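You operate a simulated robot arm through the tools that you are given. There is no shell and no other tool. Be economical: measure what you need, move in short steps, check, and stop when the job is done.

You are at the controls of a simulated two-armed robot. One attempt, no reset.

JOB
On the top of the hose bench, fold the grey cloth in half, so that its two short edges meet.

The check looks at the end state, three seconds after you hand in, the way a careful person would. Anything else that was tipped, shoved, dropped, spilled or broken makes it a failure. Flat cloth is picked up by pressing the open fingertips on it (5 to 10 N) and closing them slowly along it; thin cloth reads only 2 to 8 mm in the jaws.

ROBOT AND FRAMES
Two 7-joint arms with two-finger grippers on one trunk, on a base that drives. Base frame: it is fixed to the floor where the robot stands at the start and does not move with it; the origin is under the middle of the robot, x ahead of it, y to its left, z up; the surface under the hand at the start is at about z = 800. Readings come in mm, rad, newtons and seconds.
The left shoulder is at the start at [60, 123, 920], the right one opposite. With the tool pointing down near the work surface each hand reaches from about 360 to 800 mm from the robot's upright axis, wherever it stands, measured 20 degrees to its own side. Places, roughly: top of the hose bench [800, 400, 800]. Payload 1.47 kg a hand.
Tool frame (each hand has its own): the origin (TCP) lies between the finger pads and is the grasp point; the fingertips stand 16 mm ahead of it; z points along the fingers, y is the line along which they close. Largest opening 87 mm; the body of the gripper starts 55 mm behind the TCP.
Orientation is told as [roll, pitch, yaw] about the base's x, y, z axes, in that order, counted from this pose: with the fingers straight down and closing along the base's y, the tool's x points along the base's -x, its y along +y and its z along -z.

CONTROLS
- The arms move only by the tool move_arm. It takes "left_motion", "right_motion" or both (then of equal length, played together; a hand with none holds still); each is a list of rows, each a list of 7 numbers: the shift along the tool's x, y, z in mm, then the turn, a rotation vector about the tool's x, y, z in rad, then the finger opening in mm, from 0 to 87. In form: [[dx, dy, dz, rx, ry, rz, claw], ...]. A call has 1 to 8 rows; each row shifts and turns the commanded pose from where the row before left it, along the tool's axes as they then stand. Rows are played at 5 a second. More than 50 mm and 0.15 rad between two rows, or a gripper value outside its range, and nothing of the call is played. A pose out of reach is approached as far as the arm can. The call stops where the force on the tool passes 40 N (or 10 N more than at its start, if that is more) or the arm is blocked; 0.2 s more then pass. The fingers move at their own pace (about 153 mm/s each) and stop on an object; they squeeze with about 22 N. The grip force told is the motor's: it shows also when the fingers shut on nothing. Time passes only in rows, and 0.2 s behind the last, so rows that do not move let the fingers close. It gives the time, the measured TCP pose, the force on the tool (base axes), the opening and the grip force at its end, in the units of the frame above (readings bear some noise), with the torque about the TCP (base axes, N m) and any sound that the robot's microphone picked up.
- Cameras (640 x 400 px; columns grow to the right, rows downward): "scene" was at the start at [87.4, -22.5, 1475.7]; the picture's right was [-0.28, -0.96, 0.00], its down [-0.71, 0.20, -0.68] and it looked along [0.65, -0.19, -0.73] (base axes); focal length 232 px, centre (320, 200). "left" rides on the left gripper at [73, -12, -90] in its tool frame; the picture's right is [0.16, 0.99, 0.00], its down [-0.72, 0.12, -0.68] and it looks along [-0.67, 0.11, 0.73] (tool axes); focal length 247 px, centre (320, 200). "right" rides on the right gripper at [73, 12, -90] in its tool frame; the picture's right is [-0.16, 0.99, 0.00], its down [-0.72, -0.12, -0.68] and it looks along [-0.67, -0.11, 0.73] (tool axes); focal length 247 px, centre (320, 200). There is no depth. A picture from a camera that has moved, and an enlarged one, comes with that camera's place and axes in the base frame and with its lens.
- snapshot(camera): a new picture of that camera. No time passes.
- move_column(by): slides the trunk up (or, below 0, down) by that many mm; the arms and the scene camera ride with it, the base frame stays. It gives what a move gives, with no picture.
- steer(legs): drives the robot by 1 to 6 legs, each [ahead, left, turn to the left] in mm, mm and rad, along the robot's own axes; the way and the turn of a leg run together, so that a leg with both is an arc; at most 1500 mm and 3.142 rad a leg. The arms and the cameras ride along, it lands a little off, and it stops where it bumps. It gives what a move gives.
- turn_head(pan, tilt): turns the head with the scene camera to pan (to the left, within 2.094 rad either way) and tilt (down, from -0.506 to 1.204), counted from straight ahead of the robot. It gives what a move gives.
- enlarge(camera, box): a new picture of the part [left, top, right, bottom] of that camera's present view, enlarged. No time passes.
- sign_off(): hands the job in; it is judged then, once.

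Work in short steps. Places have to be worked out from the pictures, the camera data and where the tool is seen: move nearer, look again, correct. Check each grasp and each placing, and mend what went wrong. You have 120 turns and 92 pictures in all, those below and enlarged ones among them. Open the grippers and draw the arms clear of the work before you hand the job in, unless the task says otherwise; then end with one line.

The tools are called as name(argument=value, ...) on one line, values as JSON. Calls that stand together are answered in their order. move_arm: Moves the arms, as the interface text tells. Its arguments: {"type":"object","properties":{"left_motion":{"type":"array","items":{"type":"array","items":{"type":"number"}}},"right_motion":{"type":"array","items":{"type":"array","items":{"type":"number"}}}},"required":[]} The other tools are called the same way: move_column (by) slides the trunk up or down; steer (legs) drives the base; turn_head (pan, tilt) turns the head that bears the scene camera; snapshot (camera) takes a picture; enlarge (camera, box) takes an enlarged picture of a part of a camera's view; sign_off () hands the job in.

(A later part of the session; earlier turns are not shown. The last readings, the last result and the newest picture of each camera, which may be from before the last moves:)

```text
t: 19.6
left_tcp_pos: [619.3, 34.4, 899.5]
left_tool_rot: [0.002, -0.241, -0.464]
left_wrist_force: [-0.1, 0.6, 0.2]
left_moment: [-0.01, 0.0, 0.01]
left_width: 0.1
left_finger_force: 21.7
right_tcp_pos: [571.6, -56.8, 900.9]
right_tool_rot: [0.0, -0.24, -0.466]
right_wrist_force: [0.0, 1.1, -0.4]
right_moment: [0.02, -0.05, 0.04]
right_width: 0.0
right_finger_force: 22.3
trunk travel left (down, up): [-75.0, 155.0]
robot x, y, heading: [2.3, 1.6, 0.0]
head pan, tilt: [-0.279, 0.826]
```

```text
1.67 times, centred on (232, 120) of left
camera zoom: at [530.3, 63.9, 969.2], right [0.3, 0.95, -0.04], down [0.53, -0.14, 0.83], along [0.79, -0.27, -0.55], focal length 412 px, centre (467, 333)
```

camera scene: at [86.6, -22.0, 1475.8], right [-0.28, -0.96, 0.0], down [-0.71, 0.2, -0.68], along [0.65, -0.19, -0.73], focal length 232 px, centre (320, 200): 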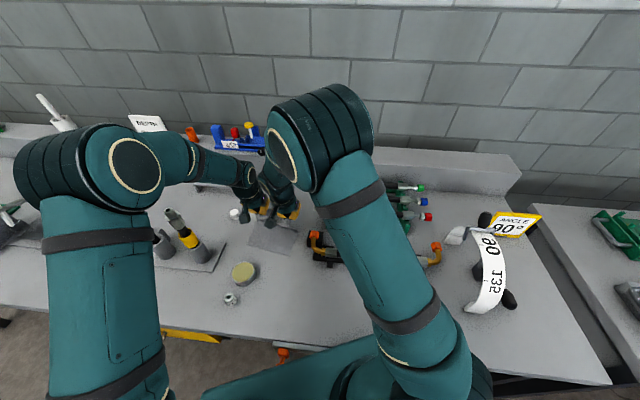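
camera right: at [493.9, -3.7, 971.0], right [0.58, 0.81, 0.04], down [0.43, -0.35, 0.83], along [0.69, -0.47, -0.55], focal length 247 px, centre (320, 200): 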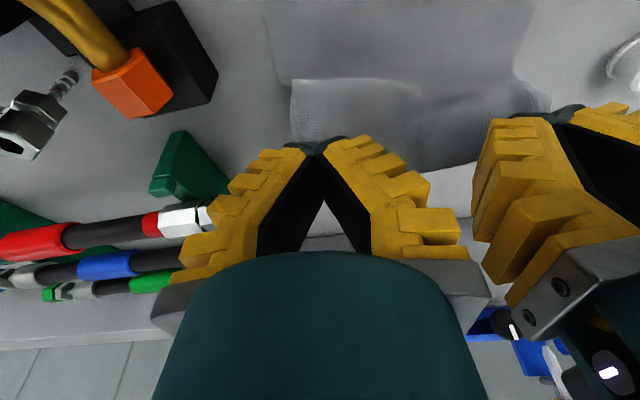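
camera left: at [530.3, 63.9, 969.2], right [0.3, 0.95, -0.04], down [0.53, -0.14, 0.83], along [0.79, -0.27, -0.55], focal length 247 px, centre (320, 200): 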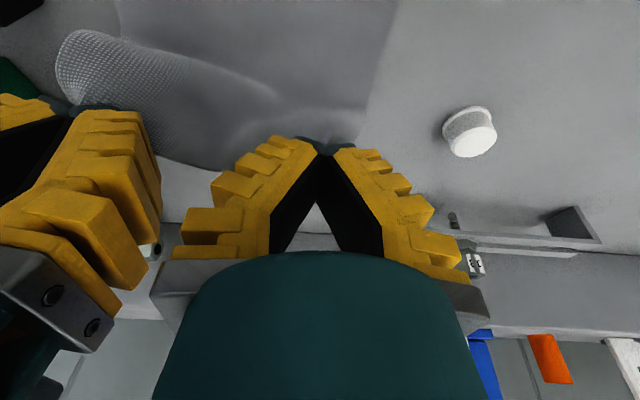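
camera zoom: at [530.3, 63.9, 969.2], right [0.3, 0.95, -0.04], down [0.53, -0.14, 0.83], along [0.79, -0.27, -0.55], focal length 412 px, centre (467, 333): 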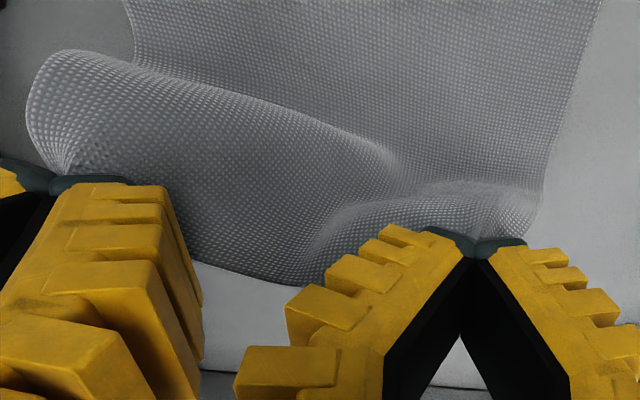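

The right hand clearly holds. I'll check the left grip from the right wrist's view.

enlarge(camera="right", box=[260, 0, 640, 238])

enlarge(camera="left", box=[256, 90, 416, 190])

```text
1.68 times, centred on (450, 119) of right
camera zoom: at [493.9, -3.7, 971.0], right [0.58, 0.81, 0.04], down [0.43, -0.35, 0.83], along [0.69, -0.47, -0.55], focal length 415 px, centre (102, 336)
```

zoom: 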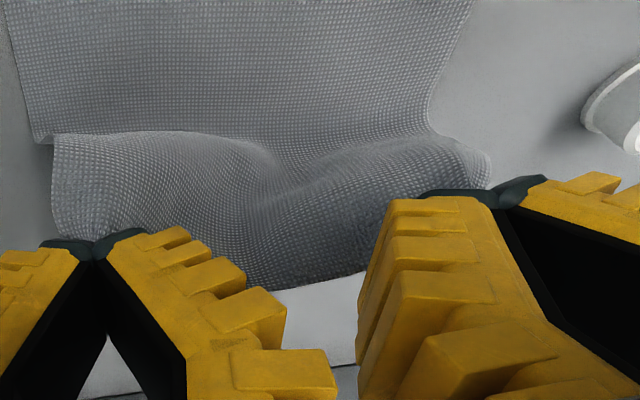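

```text
4.00 times, centred on (336, 140) of left
camera zoom: at [530.3, 63.9, 969.2], right [0.3, 0.95, -0.04], down [0.53, -0.14, 0.83], along [0.79, -0.27, -0.55], focal length 988 px, centre (256, 440)
```

zoom: 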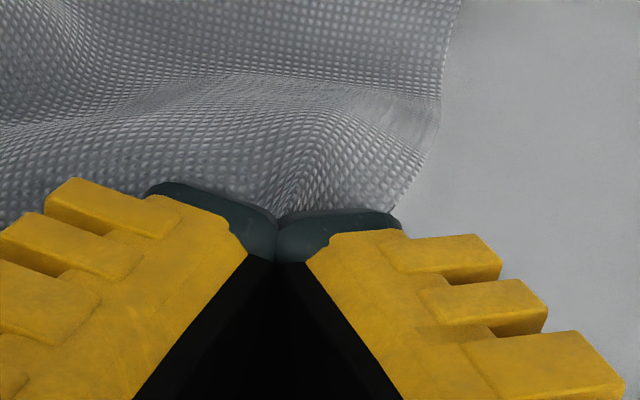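

Both corners are held. I continue the arc down toward the near edge and spread the hands by a few mm to straighten the hem.

move_arm(left_motion=[[17, 1, 3, 0, -0.03, 0, 0], [17, 1, 3, 0, -0.03, 0, 0], [14.5, 1, 7, 0, -0.03, 0, 0], [14.5, 1, 7, 0, -0.03, 0, 0], [9.6, 0, 7, 0, -0.02, 0, 0], [9.6, 0, 7, 0, -0.02, 0, 0], [0, 0, 0, 0, 0, 0, 0]], right_motion=[[17, -1, 3, 0, -0.03, 0, 0], [17, -1, 3, 0, -0.03, 0, 0], [14.5, -1, 7, 0, -0.03, 0, 0], [14.5, -1, 7, 0, -0.03, 0, 0], [9.6, 0, 7, 0, -0.02, 0, 0], [9.6, 0, 7, 0, -0.02, 0, 0], [0, 0, 0, 0, 0, 0, 0]])

enlarge(camera="scene", box=[200, 190, 360, 290])

snapshot(camera="left")

snapshot(camera="right")

```text
t: 21.2
left_tcp_pos: [561.8, 65.1, 841.9]
left_tool_rot: [0.001, -0.402, -0.465]
left_wrist_force: [-0.3, 0.0, -0.7]
left_moment: [0.01, 0.0, 0.0]
left_width: 0.0
left_finger_force: 21.8
right_tcp_pos: [510.4, -29.8, 843.6]
right_tool_rot: [0.001, -0.4, -0.463]
right_wrist_force: [-0.6, 0.6, 0.1]
right_moment: [0.02, 0.03, -0.02]
right_width: 0.1
right_finger_force: 22.2
trunk travel left (down, up): [-75.0, 155.0]
robot x, y, heading: [1.7, -0.8, 0.003]
head pan, tilt: [-0.279, 0.826]
```

```text
4.00 times, centred on (280, 240) of scene
camera zoom: at [87.4, -22.7, 1475.7], right [-0.28, -0.96, 0.0], down [-0.71, 0.2, -0.68], along [0.65, -0.19, -0.73], focal length 926 px, centre (480, 40)
```

zoom: 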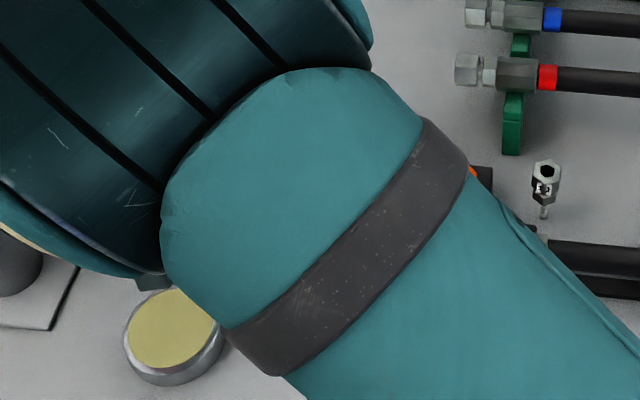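

```text
52 pictures are left
camera left: at [463.7, 100.3, 896.6], right [0.31, 0.95, -0.06], down [0.41, -0.08, 0.91], along [0.86, -0.31, -0.41], focal length 247 px, centre (320, 200)
```

left: 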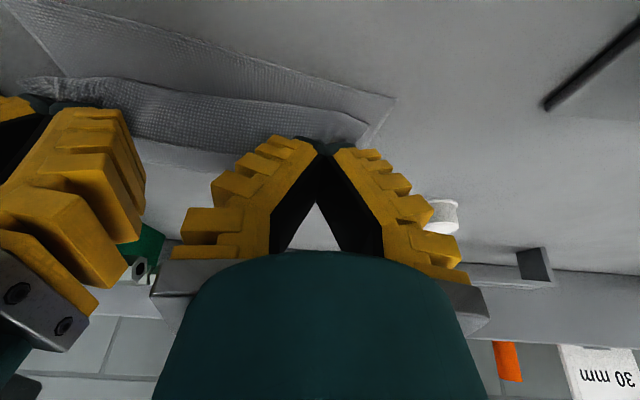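

```text
51 pictures are left
camera right: at [424.1, 26.4, 898.0], right [0.57, 0.82, 0.06], down [0.31, -0.28, 0.91], along [0.76, -0.5, -0.41], focal length 247 px, centre (320, 200)
```

right: 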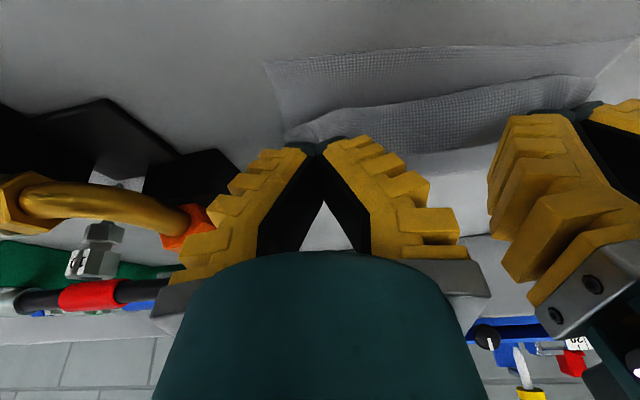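

The grip lines sit about 14 mm (left) and 23 mm (right) short of the near edge, and about 20 mm up. I lower and advance so the gripped edge lands on the near edge.

move_arm(left_motion=[[4, 0, 4, 0, 0, 0, 0], [4, 0, 4, 0, 0, 0, 0], [4, 0, 4, 0, 0, 0, 0], [0, 0, 0, 0, 0, 0, 0]], right_motion=[[6.2, 0, 3.5, 0, 0, 0, 0], [6.2, 0, 3.5, 0, 0, 0, 0], [6.2, 0, 3.5, 0, 0, 0, 0], [0, 0, 0, 0, 0, 0, 0]])

snapshot(camera="left")

snapshot(camera="right")

```text
t: 22.2
left_tcp_pos: [555.0, 69.8, 828.0]
left_tool_rot: [0.001, -0.402, -0.465]
left_wrist_force: [0.4, 0.8, -0.2]
left_moment: [-0.01, -0.02, -0.01]
left_width: 0.1
left_finger_force: 21.6
right_tcp_pos: [497.5, -23.2, 826.6]
right_tool_rot: [0.0, -0.399, -0.465]
right_wrist_force: [0.6, 0.6, -0.7]
right_moment: [0.02, 0.02, -0.01]
right_width: 0.0
right_finger_force: 21.9
trunk travel left (down, up): [-75.0, 155.0]
robot x, y, heading: [-2.3, 2.7, 0.001]
head pan, tilt: [-0.279, 0.826]
```

```text
50 pictures are left
camera left: at [457.9, 104.6, 881.3], right [0.31, 0.95, -0.06], down [0.41, -0.08, 0.91], along [0.86, -0.31, -0.41], focal length 247 px, centre (320, 200)
```

left: 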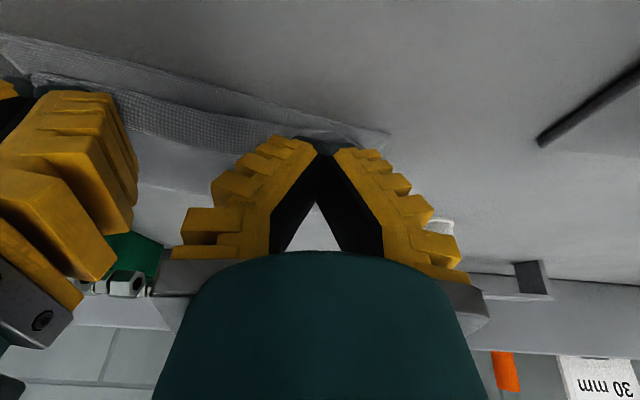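

```text
49 pictures are left
camera right: at [412.1, 33.0, 881.1], right [0.57, 0.82, 0.06], down [0.31, -0.28, 0.91], along [0.76, -0.5, -0.41], focal length 247 px, centre (320, 200)
```

right: 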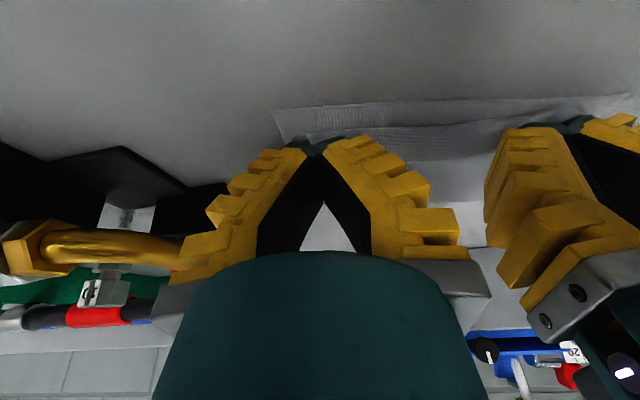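

The grip lines now sit about 7 to 10 mm inside the near edge, which matches the bite. I go down the last few mm and open gently.

move_arm(left_motion=[[1.8, 0, 4.2, 0, 0, 0, 0], [0, 0, 0, 0, 0, 0, 0], [0, 0, 0, 0, 0, 0, 8], [0, 0, 0, 0, 0, 0, 16], [0, 0, 0, 0, 0, 0, 24], [0, 0, 0, 0, 0, 0, 24]], right_motion=[[1, 0, 2.5, 0, 0, 0, 0], [0, 0, 0, 0, 0, 0, 0], [0, 0, 0, 0, 0, 0, 8], [0, 0, 0, 0, 0, 0, 16], [0, 0, 0, 0, 0, 0, 24], [0, 0, 0, 0, 0, 0, 24]])

snapshot(camera="left")

snapshot(camera="right")

```text
t: 23.6
left_tcp_pos: [555.1, 69.9, 822.1]
left_tool_rot: [-0.003, -0.398, -0.465]
left_wrist_force: [0.0, -0.1, -0.5]
left_moment: [-0.05, 0.02, -0.01]
left_width: 25.3
left_finger_force: 7.0
right_tcp_pos: [499.0, -23.1, 824.2]
right_tool_rot: [0.002, -0.4, -0.464]
right_wrist_force: [0.6, -0.1, 0.2]
right_moment: [0.01, 0.0, 0.0]
right_width: 25.1
right_finger_force: 6.9
trunk travel left (down, up): [-75.0, 155.0]
robot x, y, heading: [-3.4, 2.2, 0.0]
head pan, tilt: [-0.279, 0.826]
```

```text
48 pictures are left
camera left: at [458.0, 104.3, 876.9], right [0.31, 0.95, -0.06], down [0.41, -0.08, 0.91], along [0.86, -0.31, -0.41], focal length 247 px, centre (320, 200)
```

left: 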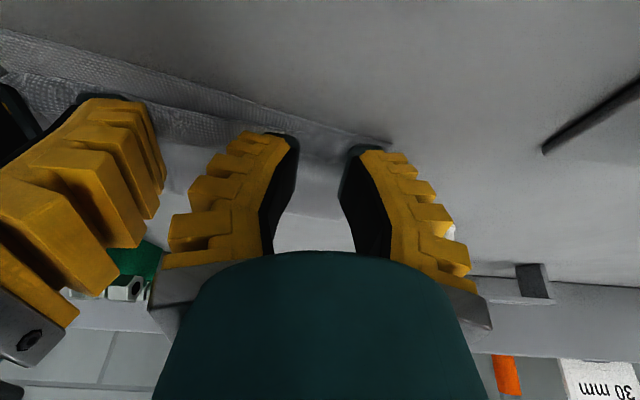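

```text
47 pictures are left
camera right: at [412.5, 32.8, 878.4], right [0.57, 0.82, 0.06], down [0.31, -0.28, 0.91], along [0.76, -0.5, -0.41], focal length 247 px, centre (320, 200)
```

right: 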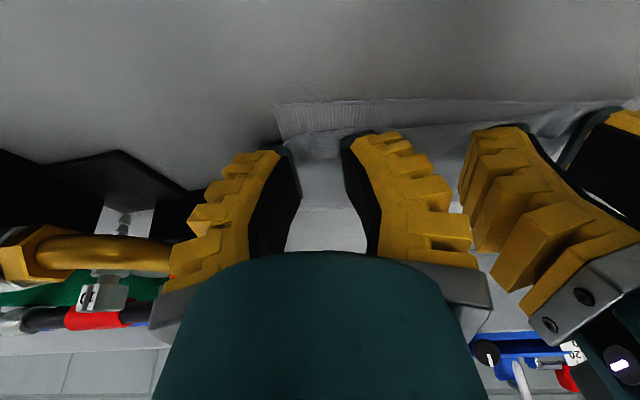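

Both hands have released. I retreat along the fingers, up and back toward the robot.

move_arm(left_motion=[[0, 0, -8, 0, 0, 0, 26], [0, 0, -12, 0, 0, 0, 26], [0, 0, -20, 0, 0, 0, 26], [0, 0, -30, 0, 0, 0, 26], [0, 0, -30, 0, 0, 0, 26]], right_motion=[[0, 0, -8, 0, 0, 0, 26], [0, 0, -12, 0, 0, 0, 26], [0, 0, -20, 0, 0, 0, 26], [0, 0, -30, 0, 0, 0, 26], [0, 0, -30, 0, 0, 0, 26]])

snapshot(camera="left")

snapshot(camera="right")

```text
t: 24.8
left_tcp_pos: [519.1, 86.5, 915.1]
left_tool_rot: [0.0, -0.402, -0.469]
left_wrist_force: [-0.1, 0.0, 0.2]
left_moment: [0.02, 0.01, 0.02]
left_width: 32.2
left_finger_force: 4.4
right_tcp_pos: [463.2, -7.1, 917.2]
right_tool_rot: [0.0, -0.401, -0.465]
right_wrist_force: [0.7, -0.3, 0.0]
right_moment: [0.04, -0.02, 0.0]
right_width: 31.9
right_finger_force: 4.8
trunk travel left (down, up): [-75.0, 155.0]
robot x, y, heading: [-1.8, -2.1, 0.0]
head pan, tilt: [-0.279, 0.826]
```

```text
46 pictures are left
camera left: at [421.5, 121.7, 969.7], right [0.31, 0.95, -0.06], down [0.41, -0.08, 0.91], along [0.86, -0.31, -0.41], focal length 247 px, centre (320, 200)
```

left: 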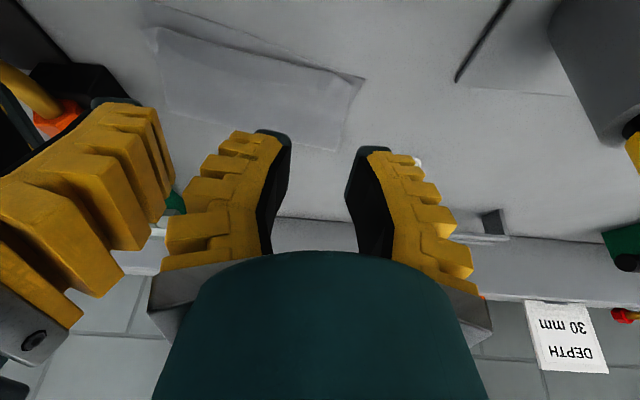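

```text
45 pictures are left
camera right: at [377.4, 49.4, 970.9], right [0.57, 0.82, 0.06], down [0.31, -0.28, 0.91], along [0.76, -0.5, -0.41], focal length 247 px, centre (320, 200)
```

right: 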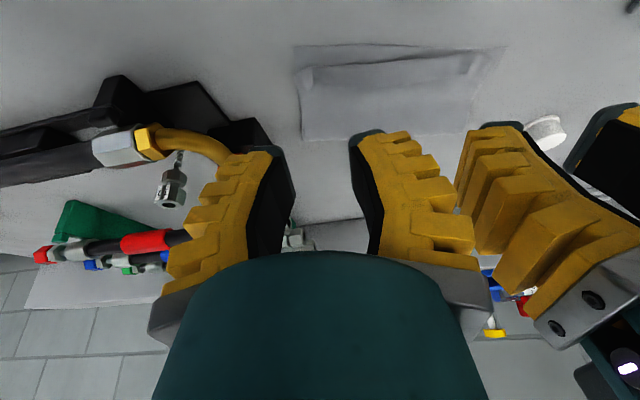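

The fold is lying down. I'll enlarge to see how far apart the two short edges are.

enlarge(camera="right", box=[270, 20, 530, 182])

enlarge(camera="left", box=[120, 0, 400, 175])

```text
2.46 times, centred on (400, 101) of right
camera zoom: at [377.4, 49.4, 970.9], right [0.57, 0.82, 0.06], down [0.31, -0.28, 0.91], along [0.76, -0.5, -0.41], focal length 608 px, centre (123, 444)
```

zoom: 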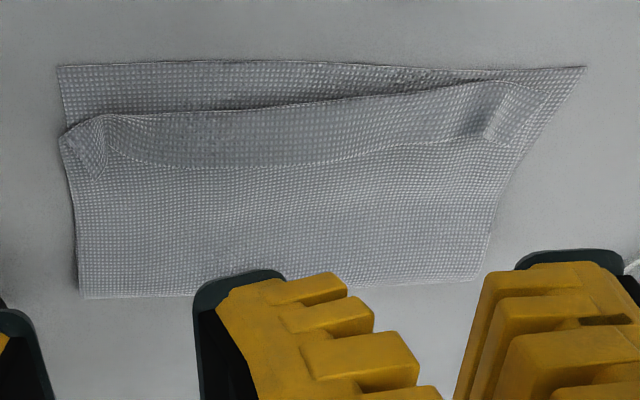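

```text
2.29 times, centred on (260, 88) of left
camera zoom: at [421.5, 121.7, 969.7], right [0.31, 0.95, -0.06], down [0.41, -0.08, 0.91], along [0.86, -0.31, -0.41], focal length 564 px, centre (457, 457)
```

zoom: 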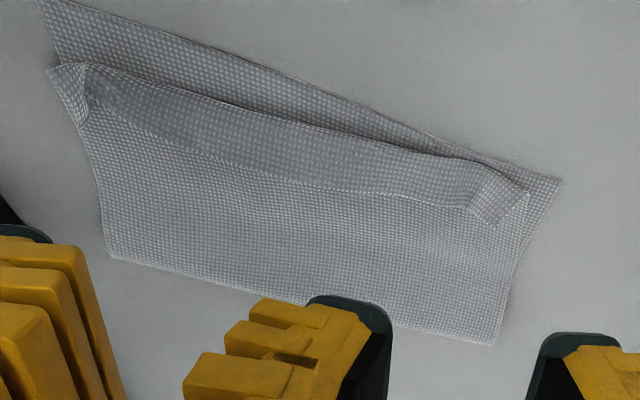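

The edge landed, but a strip about 22 mm wide is folded back on top, as feared. I'll straighten the hands to vertical and position them on the far side of this flap so I can brush it toward the near edge.

move_arm(left_motion=[[0, 0, 0, 0, 0.13, 0, 40], [0, 0, 0, 0, 0.13, 0, 40], [0, 0, 0, 0, 0.14, 0, 40], [-35, -3, 0, 0, 0, 0, 40], [-36, -2.5, 15, 0, 0, 0, 40], [0, 0, 20, 0, 0, 0, 40]], right_motion=[[0, 0, 0, 0, 0.13, 0, 40], [0, 0, 0, 0, 0.13, 0, 40], [0, 0, 0, 0, 0.14, 0, 40], [-38, 0, 0, 0, 0, 0, 40], [-38, 1, 15, 0, 0, 0, 40], [0, 0, 20, 0, 0, 0, 40]])

snapshot(camera="left")

snapshot(camera="right")

```text
t: 26.2
left_tcp_pos: [583.0, 50.3, 880.0]
left_tool_rot: [0.0, 0.0, -0.463]
left_wrist_force: [0.4, -0.3, 0.5]
left_moment: [0.0, 0.02, -0.02]
left_width: 45.8
left_finger_force: 3.8
right_tcp_pos: [531.1, -39.9, 882.5]
right_tool_rot: [0.0, 0.0, -0.465]
right_wrist_force: [0.0, -0.7, -0.1]
right_moment: [0.01, 0.01, 0.0]
right_width: 45.8
right_finger_force: 4.3
trunk travel left (down, up): [-75.0, 155.0]
robot x, y, heading: [-2.9, -0.9, -0.004]
head pan, tilt: [-0.279, 0.826]
```

```text
42 pictures are left
camera left: at [511.1, 71.6, 969.3], right [0.3, 0.95, 0.0], down [0.7, -0.22, 0.68], along [0.65, -0.2, -0.73], focal length 247 px, centre (320, 200)
```

left: 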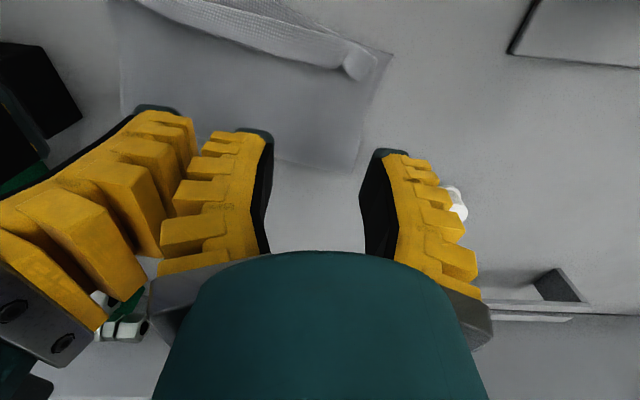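

```text
41 pictures are left
camera right: at [471.7, 3.8, 972.2], right [0.58, 0.81, 0.0], down [0.6, -0.43, 0.68], along [0.55, -0.4, -0.73], focal length 247 px, centre (320, 200)
```

right: 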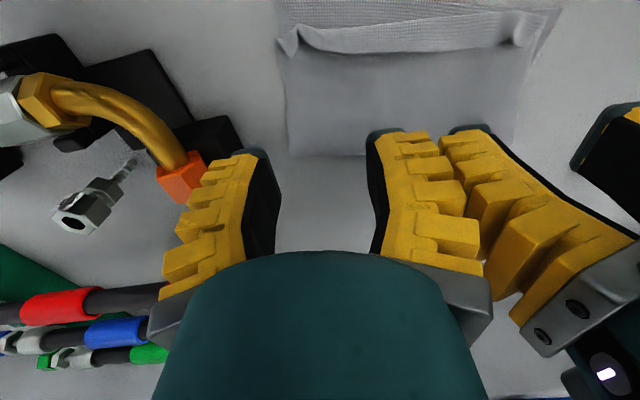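

Zooming in on the flap.

enlarge(camera="right", box=[256, 0, 576, 160])

enlarge(camera="left", box=[150, 0, 406, 160])

```text
2.00 times, centred on (416, 80) of right
camera zoom: at [471.7, 3.8, 972.2], right [0.58, 0.81, 0.0], down [0.6, -0.43, 0.68], along [0.55, -0.4, -0.73], focal length 494 px, centre (128, 440)
```

zoom: 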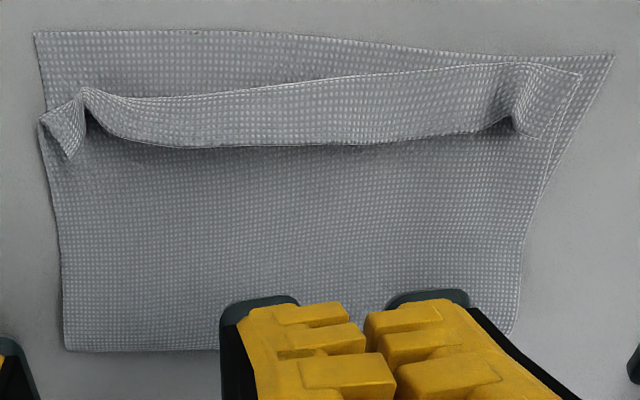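

```text
2.50 times, centred on (278, 80) of left
camera zoom: at [511.1, 71.6, 969.3], right [0.3, 0.95, 0.0], down [0.7, -0.22, 0.68], along [0.65, -0.2, -0.73], focal length 617 px, centre (425, 500)
```

zoom: 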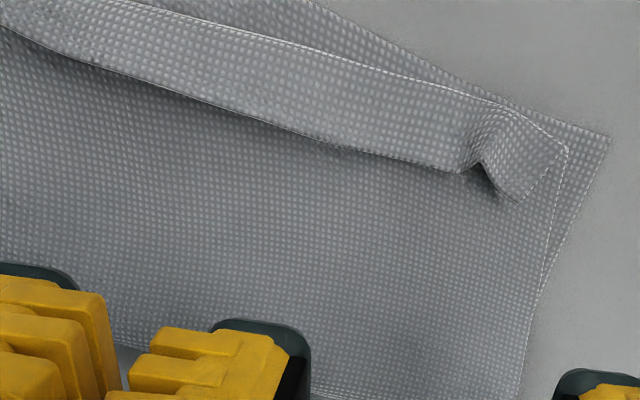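

The flap is about 17 mm wide and its free edge faces the far side, slightly raised. I line both hands up just beyond that edge, at vertical, and come down to skim height.

move_arm(left_motion=[[10, 10, 0, 0, 0, 0.1, 40], [0, 0, 25, 0, 0, 0, 40], [0, 0, 25, 0, 0, 0, 40], [0, 0, 5, 0, 0, 0, 40]], right_motion=[[14, 13, 0, 0, 0, 0.1, 40], [0, 0, 25, 0, 0, 0, 40], [0, 0, 25, 0, 0, 0, 40], [0, 0, 7, 0, 0, 0, 40]])

snapshot(camera="left")

snapshot(camera="right")

```text
t: 27.2
left_tcp_pos: [577.6, 64.3, 822.9]
left_tool_rot: [0.0, 0.001, -0.566]
left_wrist_force: [1.3, 0.1, 0.8]
left_moment: [-0.01, 0.0, 0.01]
left_width: 45.4
left_finger_force: 4.4
right_tcp_pos: [524.5, -21.7, 824.8]
right_tool_rot: [0.0, -0.001, -0.564]
right_wrist_force: [0.2, 0.2, -0.2]
right_moment: [-0.01, -0.03, 0.0]
right_width: 45.7
right_finger_force: 3.8
trunk travel left (down, up): [-75.0, 155.0]
robot x, y, heading: [2.6, -0.2, -0.002]
head pan, tilt: [-0.279, 0.826]
```

```text
38 pictures are left
camera left: at [508.2, 92.2, 913.5], right [0.39, 0.92, 0.0], down [0.67, -0.29, 0.68], along [0.63, -0.27, -0.73], focal length 247 px, centre (320, 200)
```

left: 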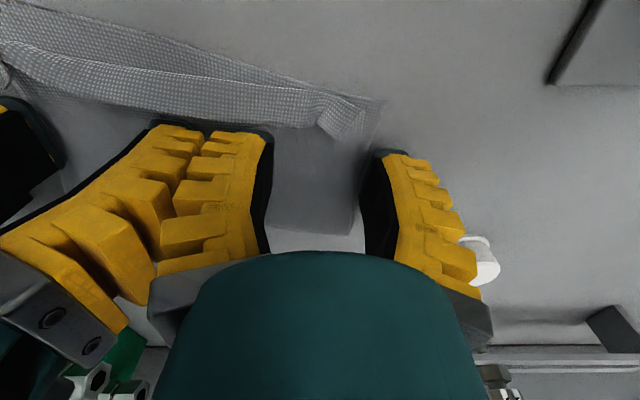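

```text
37 pictures are left
camera right: at [469.3, 27.8, 915.0], right [0.66, 0.75, 0.0], down [0.55, -0.49, 0.68], along [0.51, -0.45, -0.73], focal length 247 px, centre (320, 200)
```

right: 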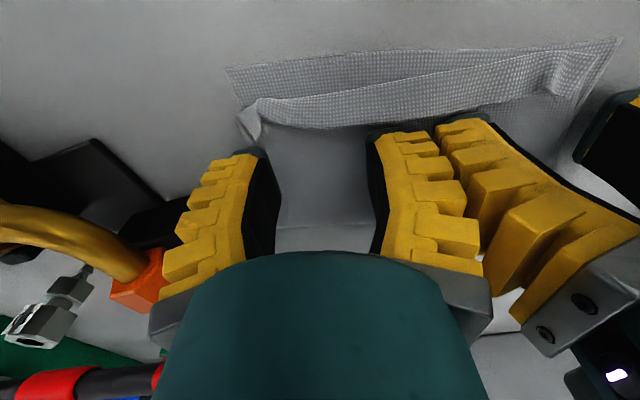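

The alignment is good. I lower to about 3 mm tip height and sweep slowly 25 mm toward the near edge.

move_arm(left_motion=[[0, 0, 4, 0, 0, 0, 40], [5, 0, 0, 0, 0, 0, 40], [5, 0, 0, 0, 0, 0, 40], [5, 0, 0, 0, 0, 0, 40], [5, 0, 0, 0, 0, 0, 40], [5, 0, 0, 0, 0, 0, 40]], right_motion=[[0, 0, 5, 0, 0, 0, 40], [5, 0, 0, 0, 0, 0, 40], [5, 0, 0, 0, 0, 0, 40], [5, 0, 0, 0, 0, 0, 40], [5, 0, 0, 0, 0, 0, 40], [5, 0, 0, 0, 0, 0, 40]])

snapshot(camera="left")

snapshot(camera="right")

```text
t: 28.6
left_tcp_pos: [555.4, 76.8, 820.1]
left_tool_rot: [0.001, -0.001, -0.564]
left_wrist_force: [0.0, -0.4, 0.6]
left_moment: [-0.01, 0.01, 0.0]
left_width: 45.7
left_finger_force: 4.3
right_tcp_pos: [503.1, -6.6, 820.4]
right_tool_rot: [0.0, -0.002, -0.563]
right_wrist_force: [-0.3, -1.2, 0.1]
right_moment: [0.03, 0.01, 0.0]
right_width: 45.7
right_finger_force: 4.4
trunk travel left (down, up): [-75.0, 155.0]
robot x, y, heading: [1.2, 1.1, 0.004]
head pan, tilt: [-0.279, 0.826]
```

```text
36 pictures are left
camera left: at [487.3, 105.7, 910.0], right [0.39, 0.92, 0.0], down [0.67, -0.29, 0.68], along [0.63, -0.27, -0.73], focal length 247 px, centre (320, 200)
```

left: 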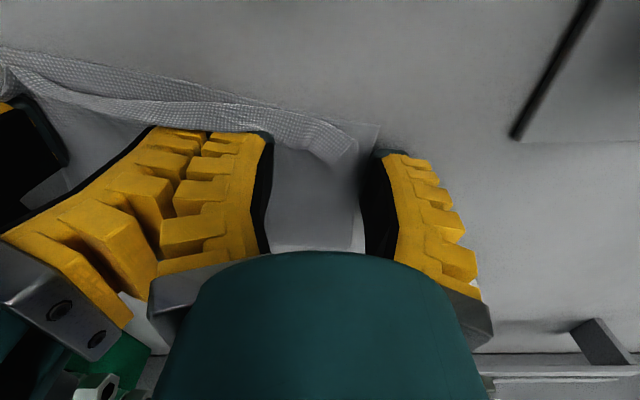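

```text
35 pictures are left
camera right: at [448.4, 41.6, 909.7], right [0.66, 0.75, 0.0], down [0.55, -0.48, 0.68], along [0.51, -0.45, -0.73], focal length 247 px, centre (320, 200)
```

right: 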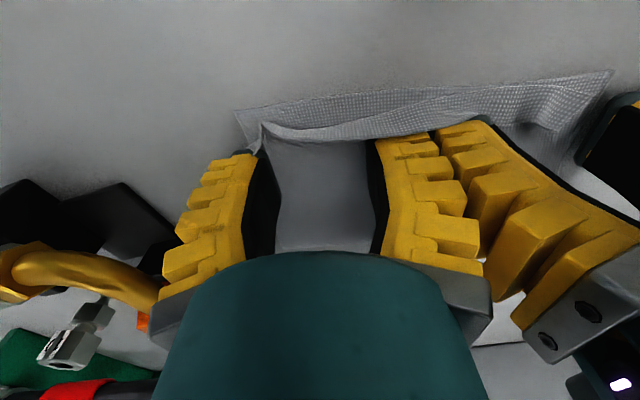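

The free edge is being pushed and the flap is standing up. I continue the sweep for another 25 mm.

move_arm(left_motion=[[5, 0, 0, 0, 0, 0, 40], [5, 0, 0, 0, 0, 0, 40], [5, 0, 0, 0, 0, 0, 40], [5, 0, 0, 0, 0, 0, 40], [5, 0, 0, 0, 0, 0, 40]], right_motion=[[5, 0, 0, 0, 0, 0, 40], [5, 0, 0, 0, 0, 0, 40], [5, 0, 0, 0, 0, 0, 40], [5, 0, 0, 0, 0, 0, 40], [5, 0, 0, 0, 0, 0, 40]])

snapshot(camera="left")

snapshot(camera="right")

```text
t: 29.8
left_tcp_pos: [534.6, 92.6, 820.7]
left_tool_rot: [0.001, -0.001, -0.564]
left_wrist_force: [-0.8, -1.0, -0.1]
left_moment: [-0.06, -0.02, 0.01]
left_width: 45.9
left_finger_force: 4.8
right_tcp_pos: [483.4, 6.5, 819.2]
right_tool_rot: [0.0, -0.001, -0.564]
right_wrist_force: [-0.1, 0.2, -0.5]
right_moment: [0.01, -0.04, -0.02]
right_width: 45.8
right_finger_force: 4.5
trunk travel left (down, up): [-75.0, 155.0]
robot x, y, heading: [-0.1, -0.5, 0.002]
head pan, tilt: [-0.279, 0.826]
```

```text
34 pictures are left
camera left: at [465.7, 119.3, 910.1], right [0.39, 0.92, 0.0], down [0.67, -0.29, 0.68], along [0.63, -0.27, -0.73], focal length 247 px, centre (320, 200)
```

left: 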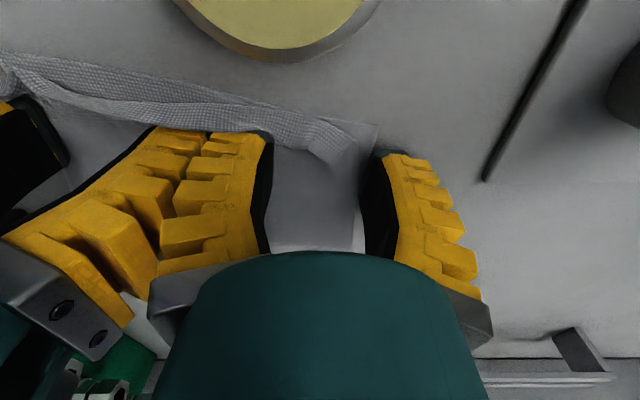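

```text
33 pictures are left
camera right: at [427.4, 54.9, 909.6], right [0.66, 0.75, 0.0], down [0.55, -0.48, 0.68], along [0.51, -0.45, -0.73], focal length 247 px, centre (320, 200)
```

right: 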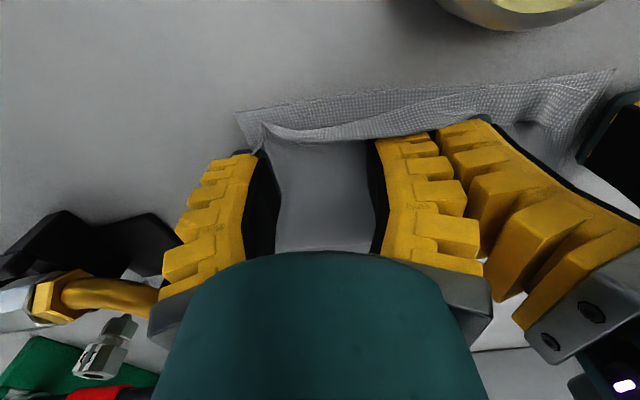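

The whole cloth slid with the fingers, so pushing alone doesn't flip the flap. New idea: turn a hand 90° so one finger presses the body and the other presses the flap, then open the fingers to unroll it. First I lift both hands clear.

move_arm(left_motion=[[-3, 0, 0, 0, 0, 0, 40], [0, 0, -30, 0, 0, 0, 30], [0, 0, -40, 0, 0, 0.15, 20], [0, 15, -40, 0, 0, 0.15, 20], [0, 0, 0, 0, 0, 0.15, 20], [0, 0, 0, 0, 0, 0.15, 20], [0, 0, 0, 0, 0, 0.15, 20], [0, 0, 0, 0, 0, 0.15, 20]], right_motion=[[-3, 0, 0, 0, 0, 0, 40], [0, 0, -30, 0, 0, 0, 30], [0, 0, -40, 0, 0, -0.15, 20], [0, -30, -40, 0, 0, -0.15, 20], [0, -30, 0, 0, 0, -0.15, 20], [0, 0, 0, 0, 0, -0.15, 20], [0, 0, 0, 0, 0, -0.15, 20], [0, 0, 0, 0, 0, -0.15, 20]])

snapshot(camera="scene")

snapshot(camera="left")

```text
t: 31.6
left_tcp_pos: [546.1, 99.8, 929.6]
left_tool_rot: [-0.001, 0.0, -1.465]
left_wrist_force: [-0.5, -0.2, -0.2]
left_moment: [-0.03, 0.04, 0.04]
left_width: 26.4
left_finger_force: 4.8
right_tcp_pos: [465.8, -53.9, 928.1]
right_tool_rot: [0.0, 0.0, 0.337]
right_wrist_force: [0.2, 0.2, -0.1]
right_moment: [0.0, -0.01, -0.01]
right_width: 26.6
right_finger_force: 5.1
trunk travel left (down, up): [-75.0, 155.0]
robot x, y, heading: [1.2, -2.3, 0.003]
head pan, tilt: [-0.279, 0.826]
```

```text
32 pictures are left
camera scene: at [87.3, -22.5, 1475.7], right [-0.28, -0.96, 0.0], down [-0.71, 0.2, -0.68], along [0.65, -0.19, -0.73], focal length 232 px, centre (320, 200)
```

scene: 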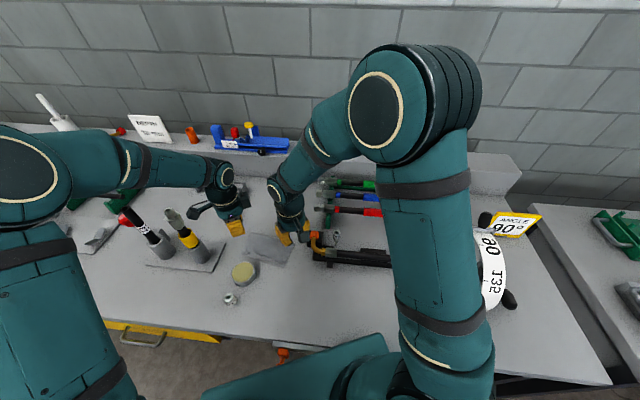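

```text
31 pictures are left
camera left: at [526.3, 170.7, 1020.7], right [0.97, 0.26, 0.0], down [0.19, -0.71, 0.68], along [0.18, -0.66, -0.73], focal length 247 px, centre (320, 200)
```

left: 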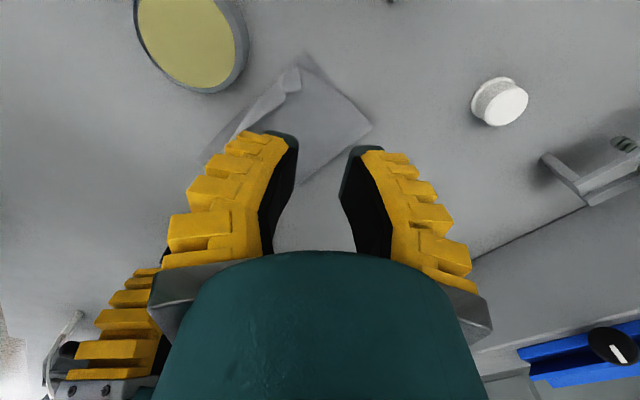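

Left yaw works well. I zoom in on the cloth from the scene and left cameras to fix its place.

enlarge(camera="scene", box=[216, 210, 328, 280])

enlarge(camera="left", box=[190, 30, 400, 161])

```text
5.71 times, centred on (272, 245) of scene
camera zoom: at [87.3, -22.5, 1475.7], right [-0.28, -0.96, 0.0], down [-0.71, 0.2, -0.68], along [0.65, -0.19, -0.73], focal length 1323 px, centre (594, -57)
```

zoom: 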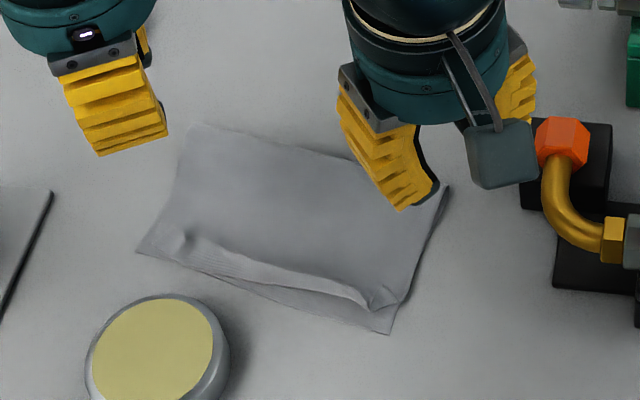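

```text
3.05 times, centred on (295, 96) of left
camera zoom: at [526.3, 170.7, 1020.7], right [0.97, 0.26, 0.0], down [0.19, -0.71, 0.68], along [0.18, -0.66, -0.73], focal length 753 px, centre (396, 518)
```

zoom: 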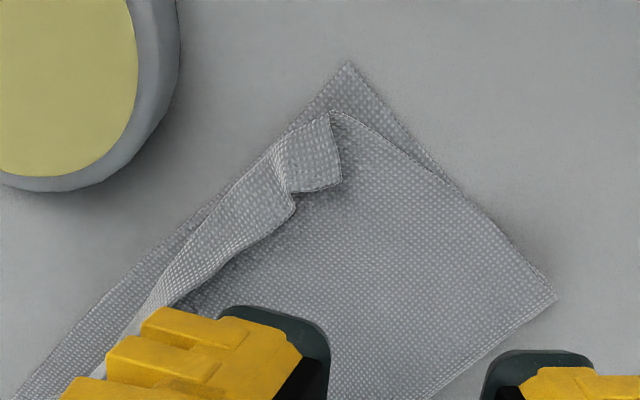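

I worked out that the flap's free edge is near (516,78) on the left side and that the cloth's normal is about (-0.82, 0.57). I finish turning the left hand so it closes across the flap and hover over that edge.

move_arm(left_motion=[[0, 0, 0, 0, 0, 0.144, 10], [0, 0, 0, 0, 0, 0.144, 5], [0, 0, 0, 0, 0, 0.144, 5], [0, 0, 0, 0, 0, 0.144, 5], [0, 0, 0, 0, 0, 0.141, 5], [-35, -12, 20, 0, 0, 0, 5], [0, 0, 40, 0, 0, 0, 5], [0, 0, 26, 0, 0, 0, 5]])

snapshot(camera="left")

```text
t: 33.4
left_tcp_pos: [517.4, 80.1, 844.4]
left_tool_rot: [0.001, 0.001, -2.184]
left_wrist_force: [-0.2, 1.0, 0.2]
left_moment: [-0.01, -0.03, 0.0]
left_width: 12.1
left_finger_force: 5.2
right_tcp_pos: [465.5, -52.1, 930.1]
right_tool_rot: [0.0, -0.001, 0.335]
right_wrist_force: [-0.4, 0.9, 0.1]
right_moment: [0.0, -0.03, 0.05]
right_width: 26.7
right_finger_force: 4.5
trunk travel left (down, up): [-75.0, 155.0]
robot x, y, heading: [3.9, -0.6, -0.002]
head pan, tilt: [-0.279, 0.826]
```

```text
28 pictures are left
camera left: at [547.9, 144.7, 935.0], right [0.9, -0.44, 0.0], down [-0.32, -0.66, 0.68], along [-0.3, -0.61, -0.73], focal length 247 px, centre (320, 200)
```

left: 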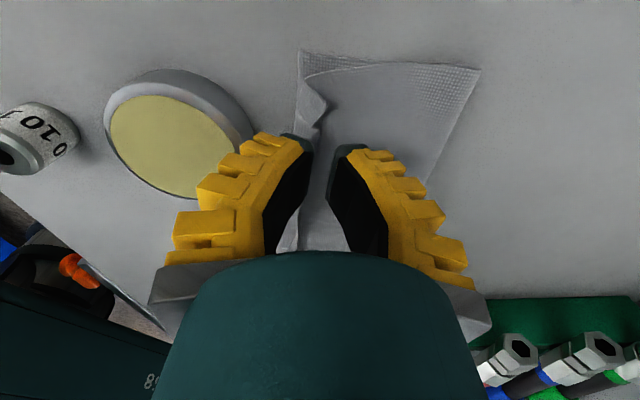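

Zooming in to see how the fingers sit relative to the flap.

enlarge(camera="left", box=[240, 40, 400, 260])

```text
1.82 times, centred on (320, 150) of left
camera zoom: at [547.9, 144.7, 935.0], right [0.9, -0.44, 0.0], down [-0.32, -0.66, 0.68], along [-0.3, -0.61, -0.73], focal length 449 px, centre (320, 291)
```

zoom: 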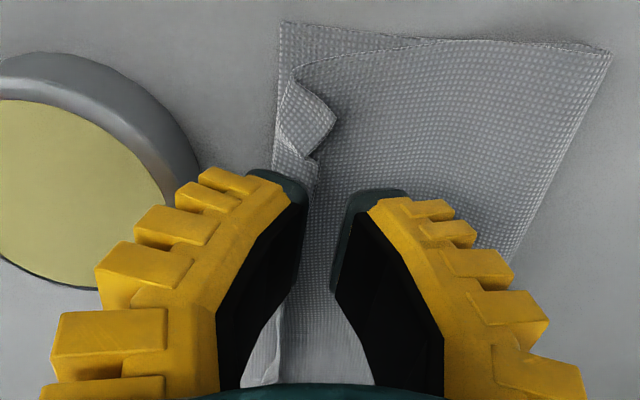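

The free edge lies about 2 mm to the near side of the TCP, so the near finger will land on the flap and the far finger on the body. I descend to contact.

move_arm(left_motion=[[0, -1, 12, 0, 0, 0, 4], [0, 0, 10, 0, 0, 0, 4], [0, 0, 4, 0, 0, 0, 4], [0, 0, 1, 0, 0, 0, 4], [0, 0, 0, 0, 0, 0, 4]])

```text
t: 34.6
left_tcp_pos: [516.3, 80.5, 817.7]
left_tool_rot: [0.001, 0.0, -2.181]
left_wrist_force: [0.8, -0.1, -0.4]
left_moment: [0.01, -0.01, 0.02]
left_width: 11.3
left_finger_force: 5.6
right_tcp_pos: [466.0, -53.0, 929.1]
right_tool_rot: [0.001, 0.001, 0.335]
right_wrist_force: [-0.2, -0.5, 0.2]
right_moment: [0.02, 0.0, 0.03]
right_width: 26.6
right_finger_force: 4.5
trunk travel left (down, up): [-75.0, 155.0]
robot x, y, heading: [-0.2, -2.6, 0.004]
head pan, tilt: [-0.279, 0.826]
```

Nearly touching. I press about 2 mm more and open the fingers slowly, so the near finger drags the flap toward the near edge.

move_arm(left_motion=[[0, 0, 1.5, 0, 0, 0, 8], [0, 0, 0.8, 0, 0, 0, 10], [0, 0, 0, 0, 0, 0, 15], [0, 0, 0, 0, 0, 0, 20], [0, 0, 0, 0, 0, 0, 25], [0, 0, 0, 0, 0, 0, 30], [0, 0, 0, 0, 0, 0, 35], [0, 0, 0, 0, 0, 0, 38]])

enlarge(camera="left", box=[200, 20, 440, 200])

```text
t: 36.4
left_tcp_pos: [518.7, 77.1, 815.9]
left_tool_rot: [0.003, -0.001, -2.182]
left_wrist_force: [12.5, -6.2, 4.8]
left_moment: [-0.18, -0.3, 0.12]
left_width: 35.5
left_finger_force: 0.0
right_tcp_pos: [466.3, -52.7, 929.2]
right_tool_rot: [0.001, 0.0, 0.336]
right_wrist_force: [-0.6, -0.5, -0.6]
right_moment: [0.01, -0.01, -0.01]
right_width: 26.4
right_finger_force: 4.8
trunk travel left (down, up): [-75.0, 155.0]
robot x, y, heading: [1.8, -2.2, 0.002]
head pan, tilt: [-0.279, 0.826]
```

```text
2.22 times, centred on (320, 110) of left
camera zoom: at [549.4, 143.8, 905.8], right [0.9, -0.44, 0.0], down [-0.32, -0.66, 0.68], along [-0.3, -0.61, -0.73], focal length 549 px, centre (320, 400)
```

zoom: 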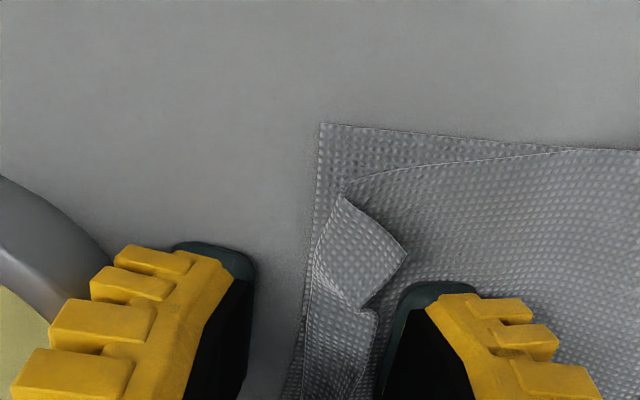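

The sideways force of about 14 N says the near finger is touching the jar. I back off at once by closing a little and moving away from it.

move_arm(left_motion=[[0, 0, -1, 0, 0, 0, 24], [0, 0, -20, 0, 0, 0, 20], [0, 0, -40, 0, 0, 0, 20], [0, 0, -40, 0, 0, 0, 20]])

enlarge(camera="scene", box=[216, 210, 328, 280])

```text
t: 37.4
left_tcp_pos: [516.5, 81.0, 920.2]
left_tool_rot: [0.0, 0.0, -2.18]
left_wrist_force: [0.0, 0.7, 0.0]
left_moment: [0.02, 0.02, -0.02]
left_width: 26.4
left_finger_force: 4.5
right_tcp_pos: [465.5, -54.1, 929.5]
right_tool_rot: [0.0, 0.0, 0.335]
right_wrist_force: [0.3, 0.8, 1.1]
right_moment: [-0.01, -0.04, 0.0]
right_width: 26.5
right_finger_force: 4.8
trunk travel left (down, up): [-75.0, 155.0]
robot x, y, heading: [-3.6, 0.8, -0.0]
head pan, tilt: [-0.279, 0.826]
```

```text
5.71 times, centred on (272, 245) of scene
camera zoom: at [86.6, -22.5, 1475.8], right [-0.28, -0.96, 0.0], down [-0.71, 0.2, -0.68], along [0.65, -0.19, -0.73], focal length 1323 px, centre (594, -57)
```

zoom: 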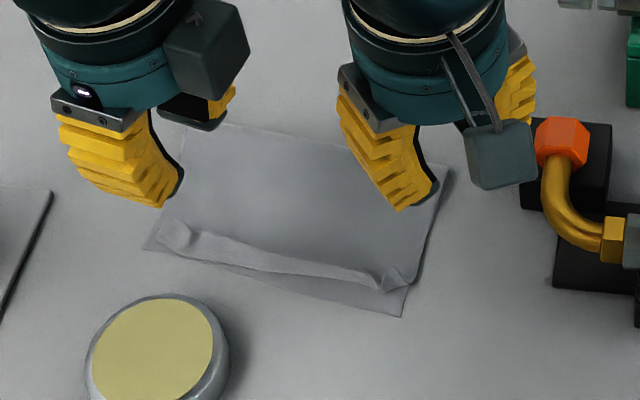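

The jar hasn't moved. Table friction is too low for unrolling the flap, so I'll pinch the flap's two raised corner pleats near the free edge and carry them over instead. First I turn both hands back parallel to the edge.

move_arm(left_motion=[[0, 0, 0, 0, 0, -0.149, 24], [0, 0, 0, 0, 0, -0.149, 24], [0, 0, 0, 0, 0, -0.149, 24], [0, 0, 0, 0, 0, -0.149, 24], [0, 0, 0, 0, 0, -0.149, 24], [0, 0, 0, 0, 0, -0.149, 24], [0, 0, 0, 0, 0, -0.149, 24], [0, 0, 0, 0, 0, -0.149, 24]], right_motion=[[0, 0, 0, 0, 0, 0.147, 24], [0, 0, 0, 0, 0, 0.147, 24], [0, 0, 0, 0, 0, 0.147, 24], [0, 0, 0, 0, 0, 0.147, 24], [0, 0, 0, 0, 0, 0.147, 24], [0, 0, 0, 0, 0, 0.147, 24], [0, 0, 0, 0, 0, 0, 24], [0, 0, 0, 0, 0, 0, 24]])

move_arm(left_motion=[[0, 0, 0, 0, 0, -0.147, 24], [0, 0, 0, 0, 0, -0.147, 24], [0, 0, 0, 0, 0, -0.147, 24], [-27, 16, 25, 0, 0, 0, 24], [0, 0, 25, 0, 0, 0, 24]], right_motion=[[0, 0, 0, 0, 0, 0, 24], [0, 0, 0, 0, 0, 0, 24], [0, 0, 0, 0, 0, 0, 24], [-4, 35, 25, 0, 0, 0, 24], [0, 0, 30, 0, 0, 0, 24]])

enlarge(camera="left", box=[192, 20, 448, 180])

enlarge(camera="right", box=[192, 20, 448, 180])

```text
t: 39.2
left_tcp_pos: [516.7, 79.1, 915.7]
left_tool_rot: [0.0, 0.0, -0.986]
left_wrist_force: [0.3, 0.3, 0.6]
left_moment: [0.01, -0.01, -0.02]
left_width: 30.3
left_finger_force: 4.8
right_tcp_pos: [465.0, -52.5, 930.3]
right_tool_rot: [0.001, 0.0, -0.548]
right_wrist_force: [0.6, 0.1, -0.7]
right_moment: [-0.01, 0.01, 0.04]
right_width: 30.1
right_finger_force: 4.9
trunk travel left (down, up): [-75.0, 155.0]
robot x, y, heading: [0.4, -1.9, 0.001]
head pan, tilt: [-0.279, 0.826]
```

```text
t: 40.4
left_tcp_pos: [547.2, 77.7, 865.8]
left_tool_rot: [-0.001, 0.0, -0.547]
left_wrist_force: [-0.3, -0.5, 0.8]
left_moment: [0.01, 0.02, 0.03]
left_width: 30.3
left_finger_force: 4.5
right_tcp_pos: [487.4, -24.4, 875.6]
right_tool_rot: [0.001, 0.001, -0.546]
right_wrist_force: [0.2, 0.0, -0.4]
right_moment: [-0.01, 0.03, 0.0]
right_width: 30.3
right_finger_force: 4.5
trunk travel left (down, up): [-75.0, 155.0]
robot x, y, heading: [-4.1, -3.0, -0.002]
head pan, tilt: [-0.279, 0.826]
```

```text
2.50 times, centred on (320, 100) of left
camera zoom: at [478.1, 105.2, 955.4], right [0.38, 0.93, 0.0], down [0.68, -0.28, 0.68], along [0.63, -0.26, -0.73], focal length 617 px, centre (320, 450)
```

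zoom: 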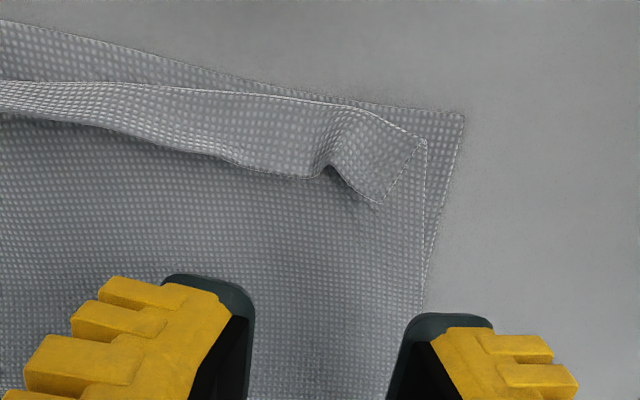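

```text
2.50 times, centred on (320, 100) of right
camera zoom: at [430.7, 22.8, 966.0], right [0.65, 0.76, 0.0], down [0.56, -0.48, 0.68], along [0.52, -0.44, -0.73], focal length 617 px, centre (320, 450)
```

zoom: 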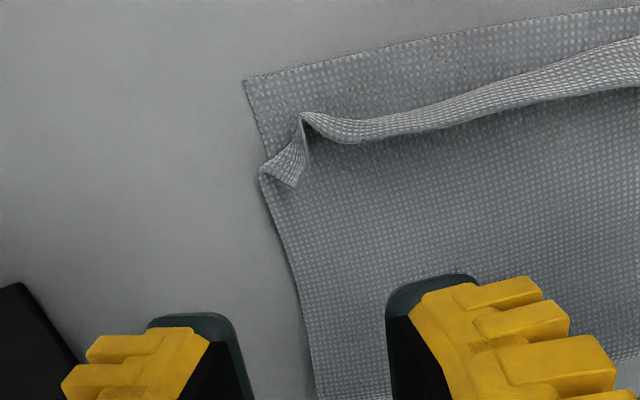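

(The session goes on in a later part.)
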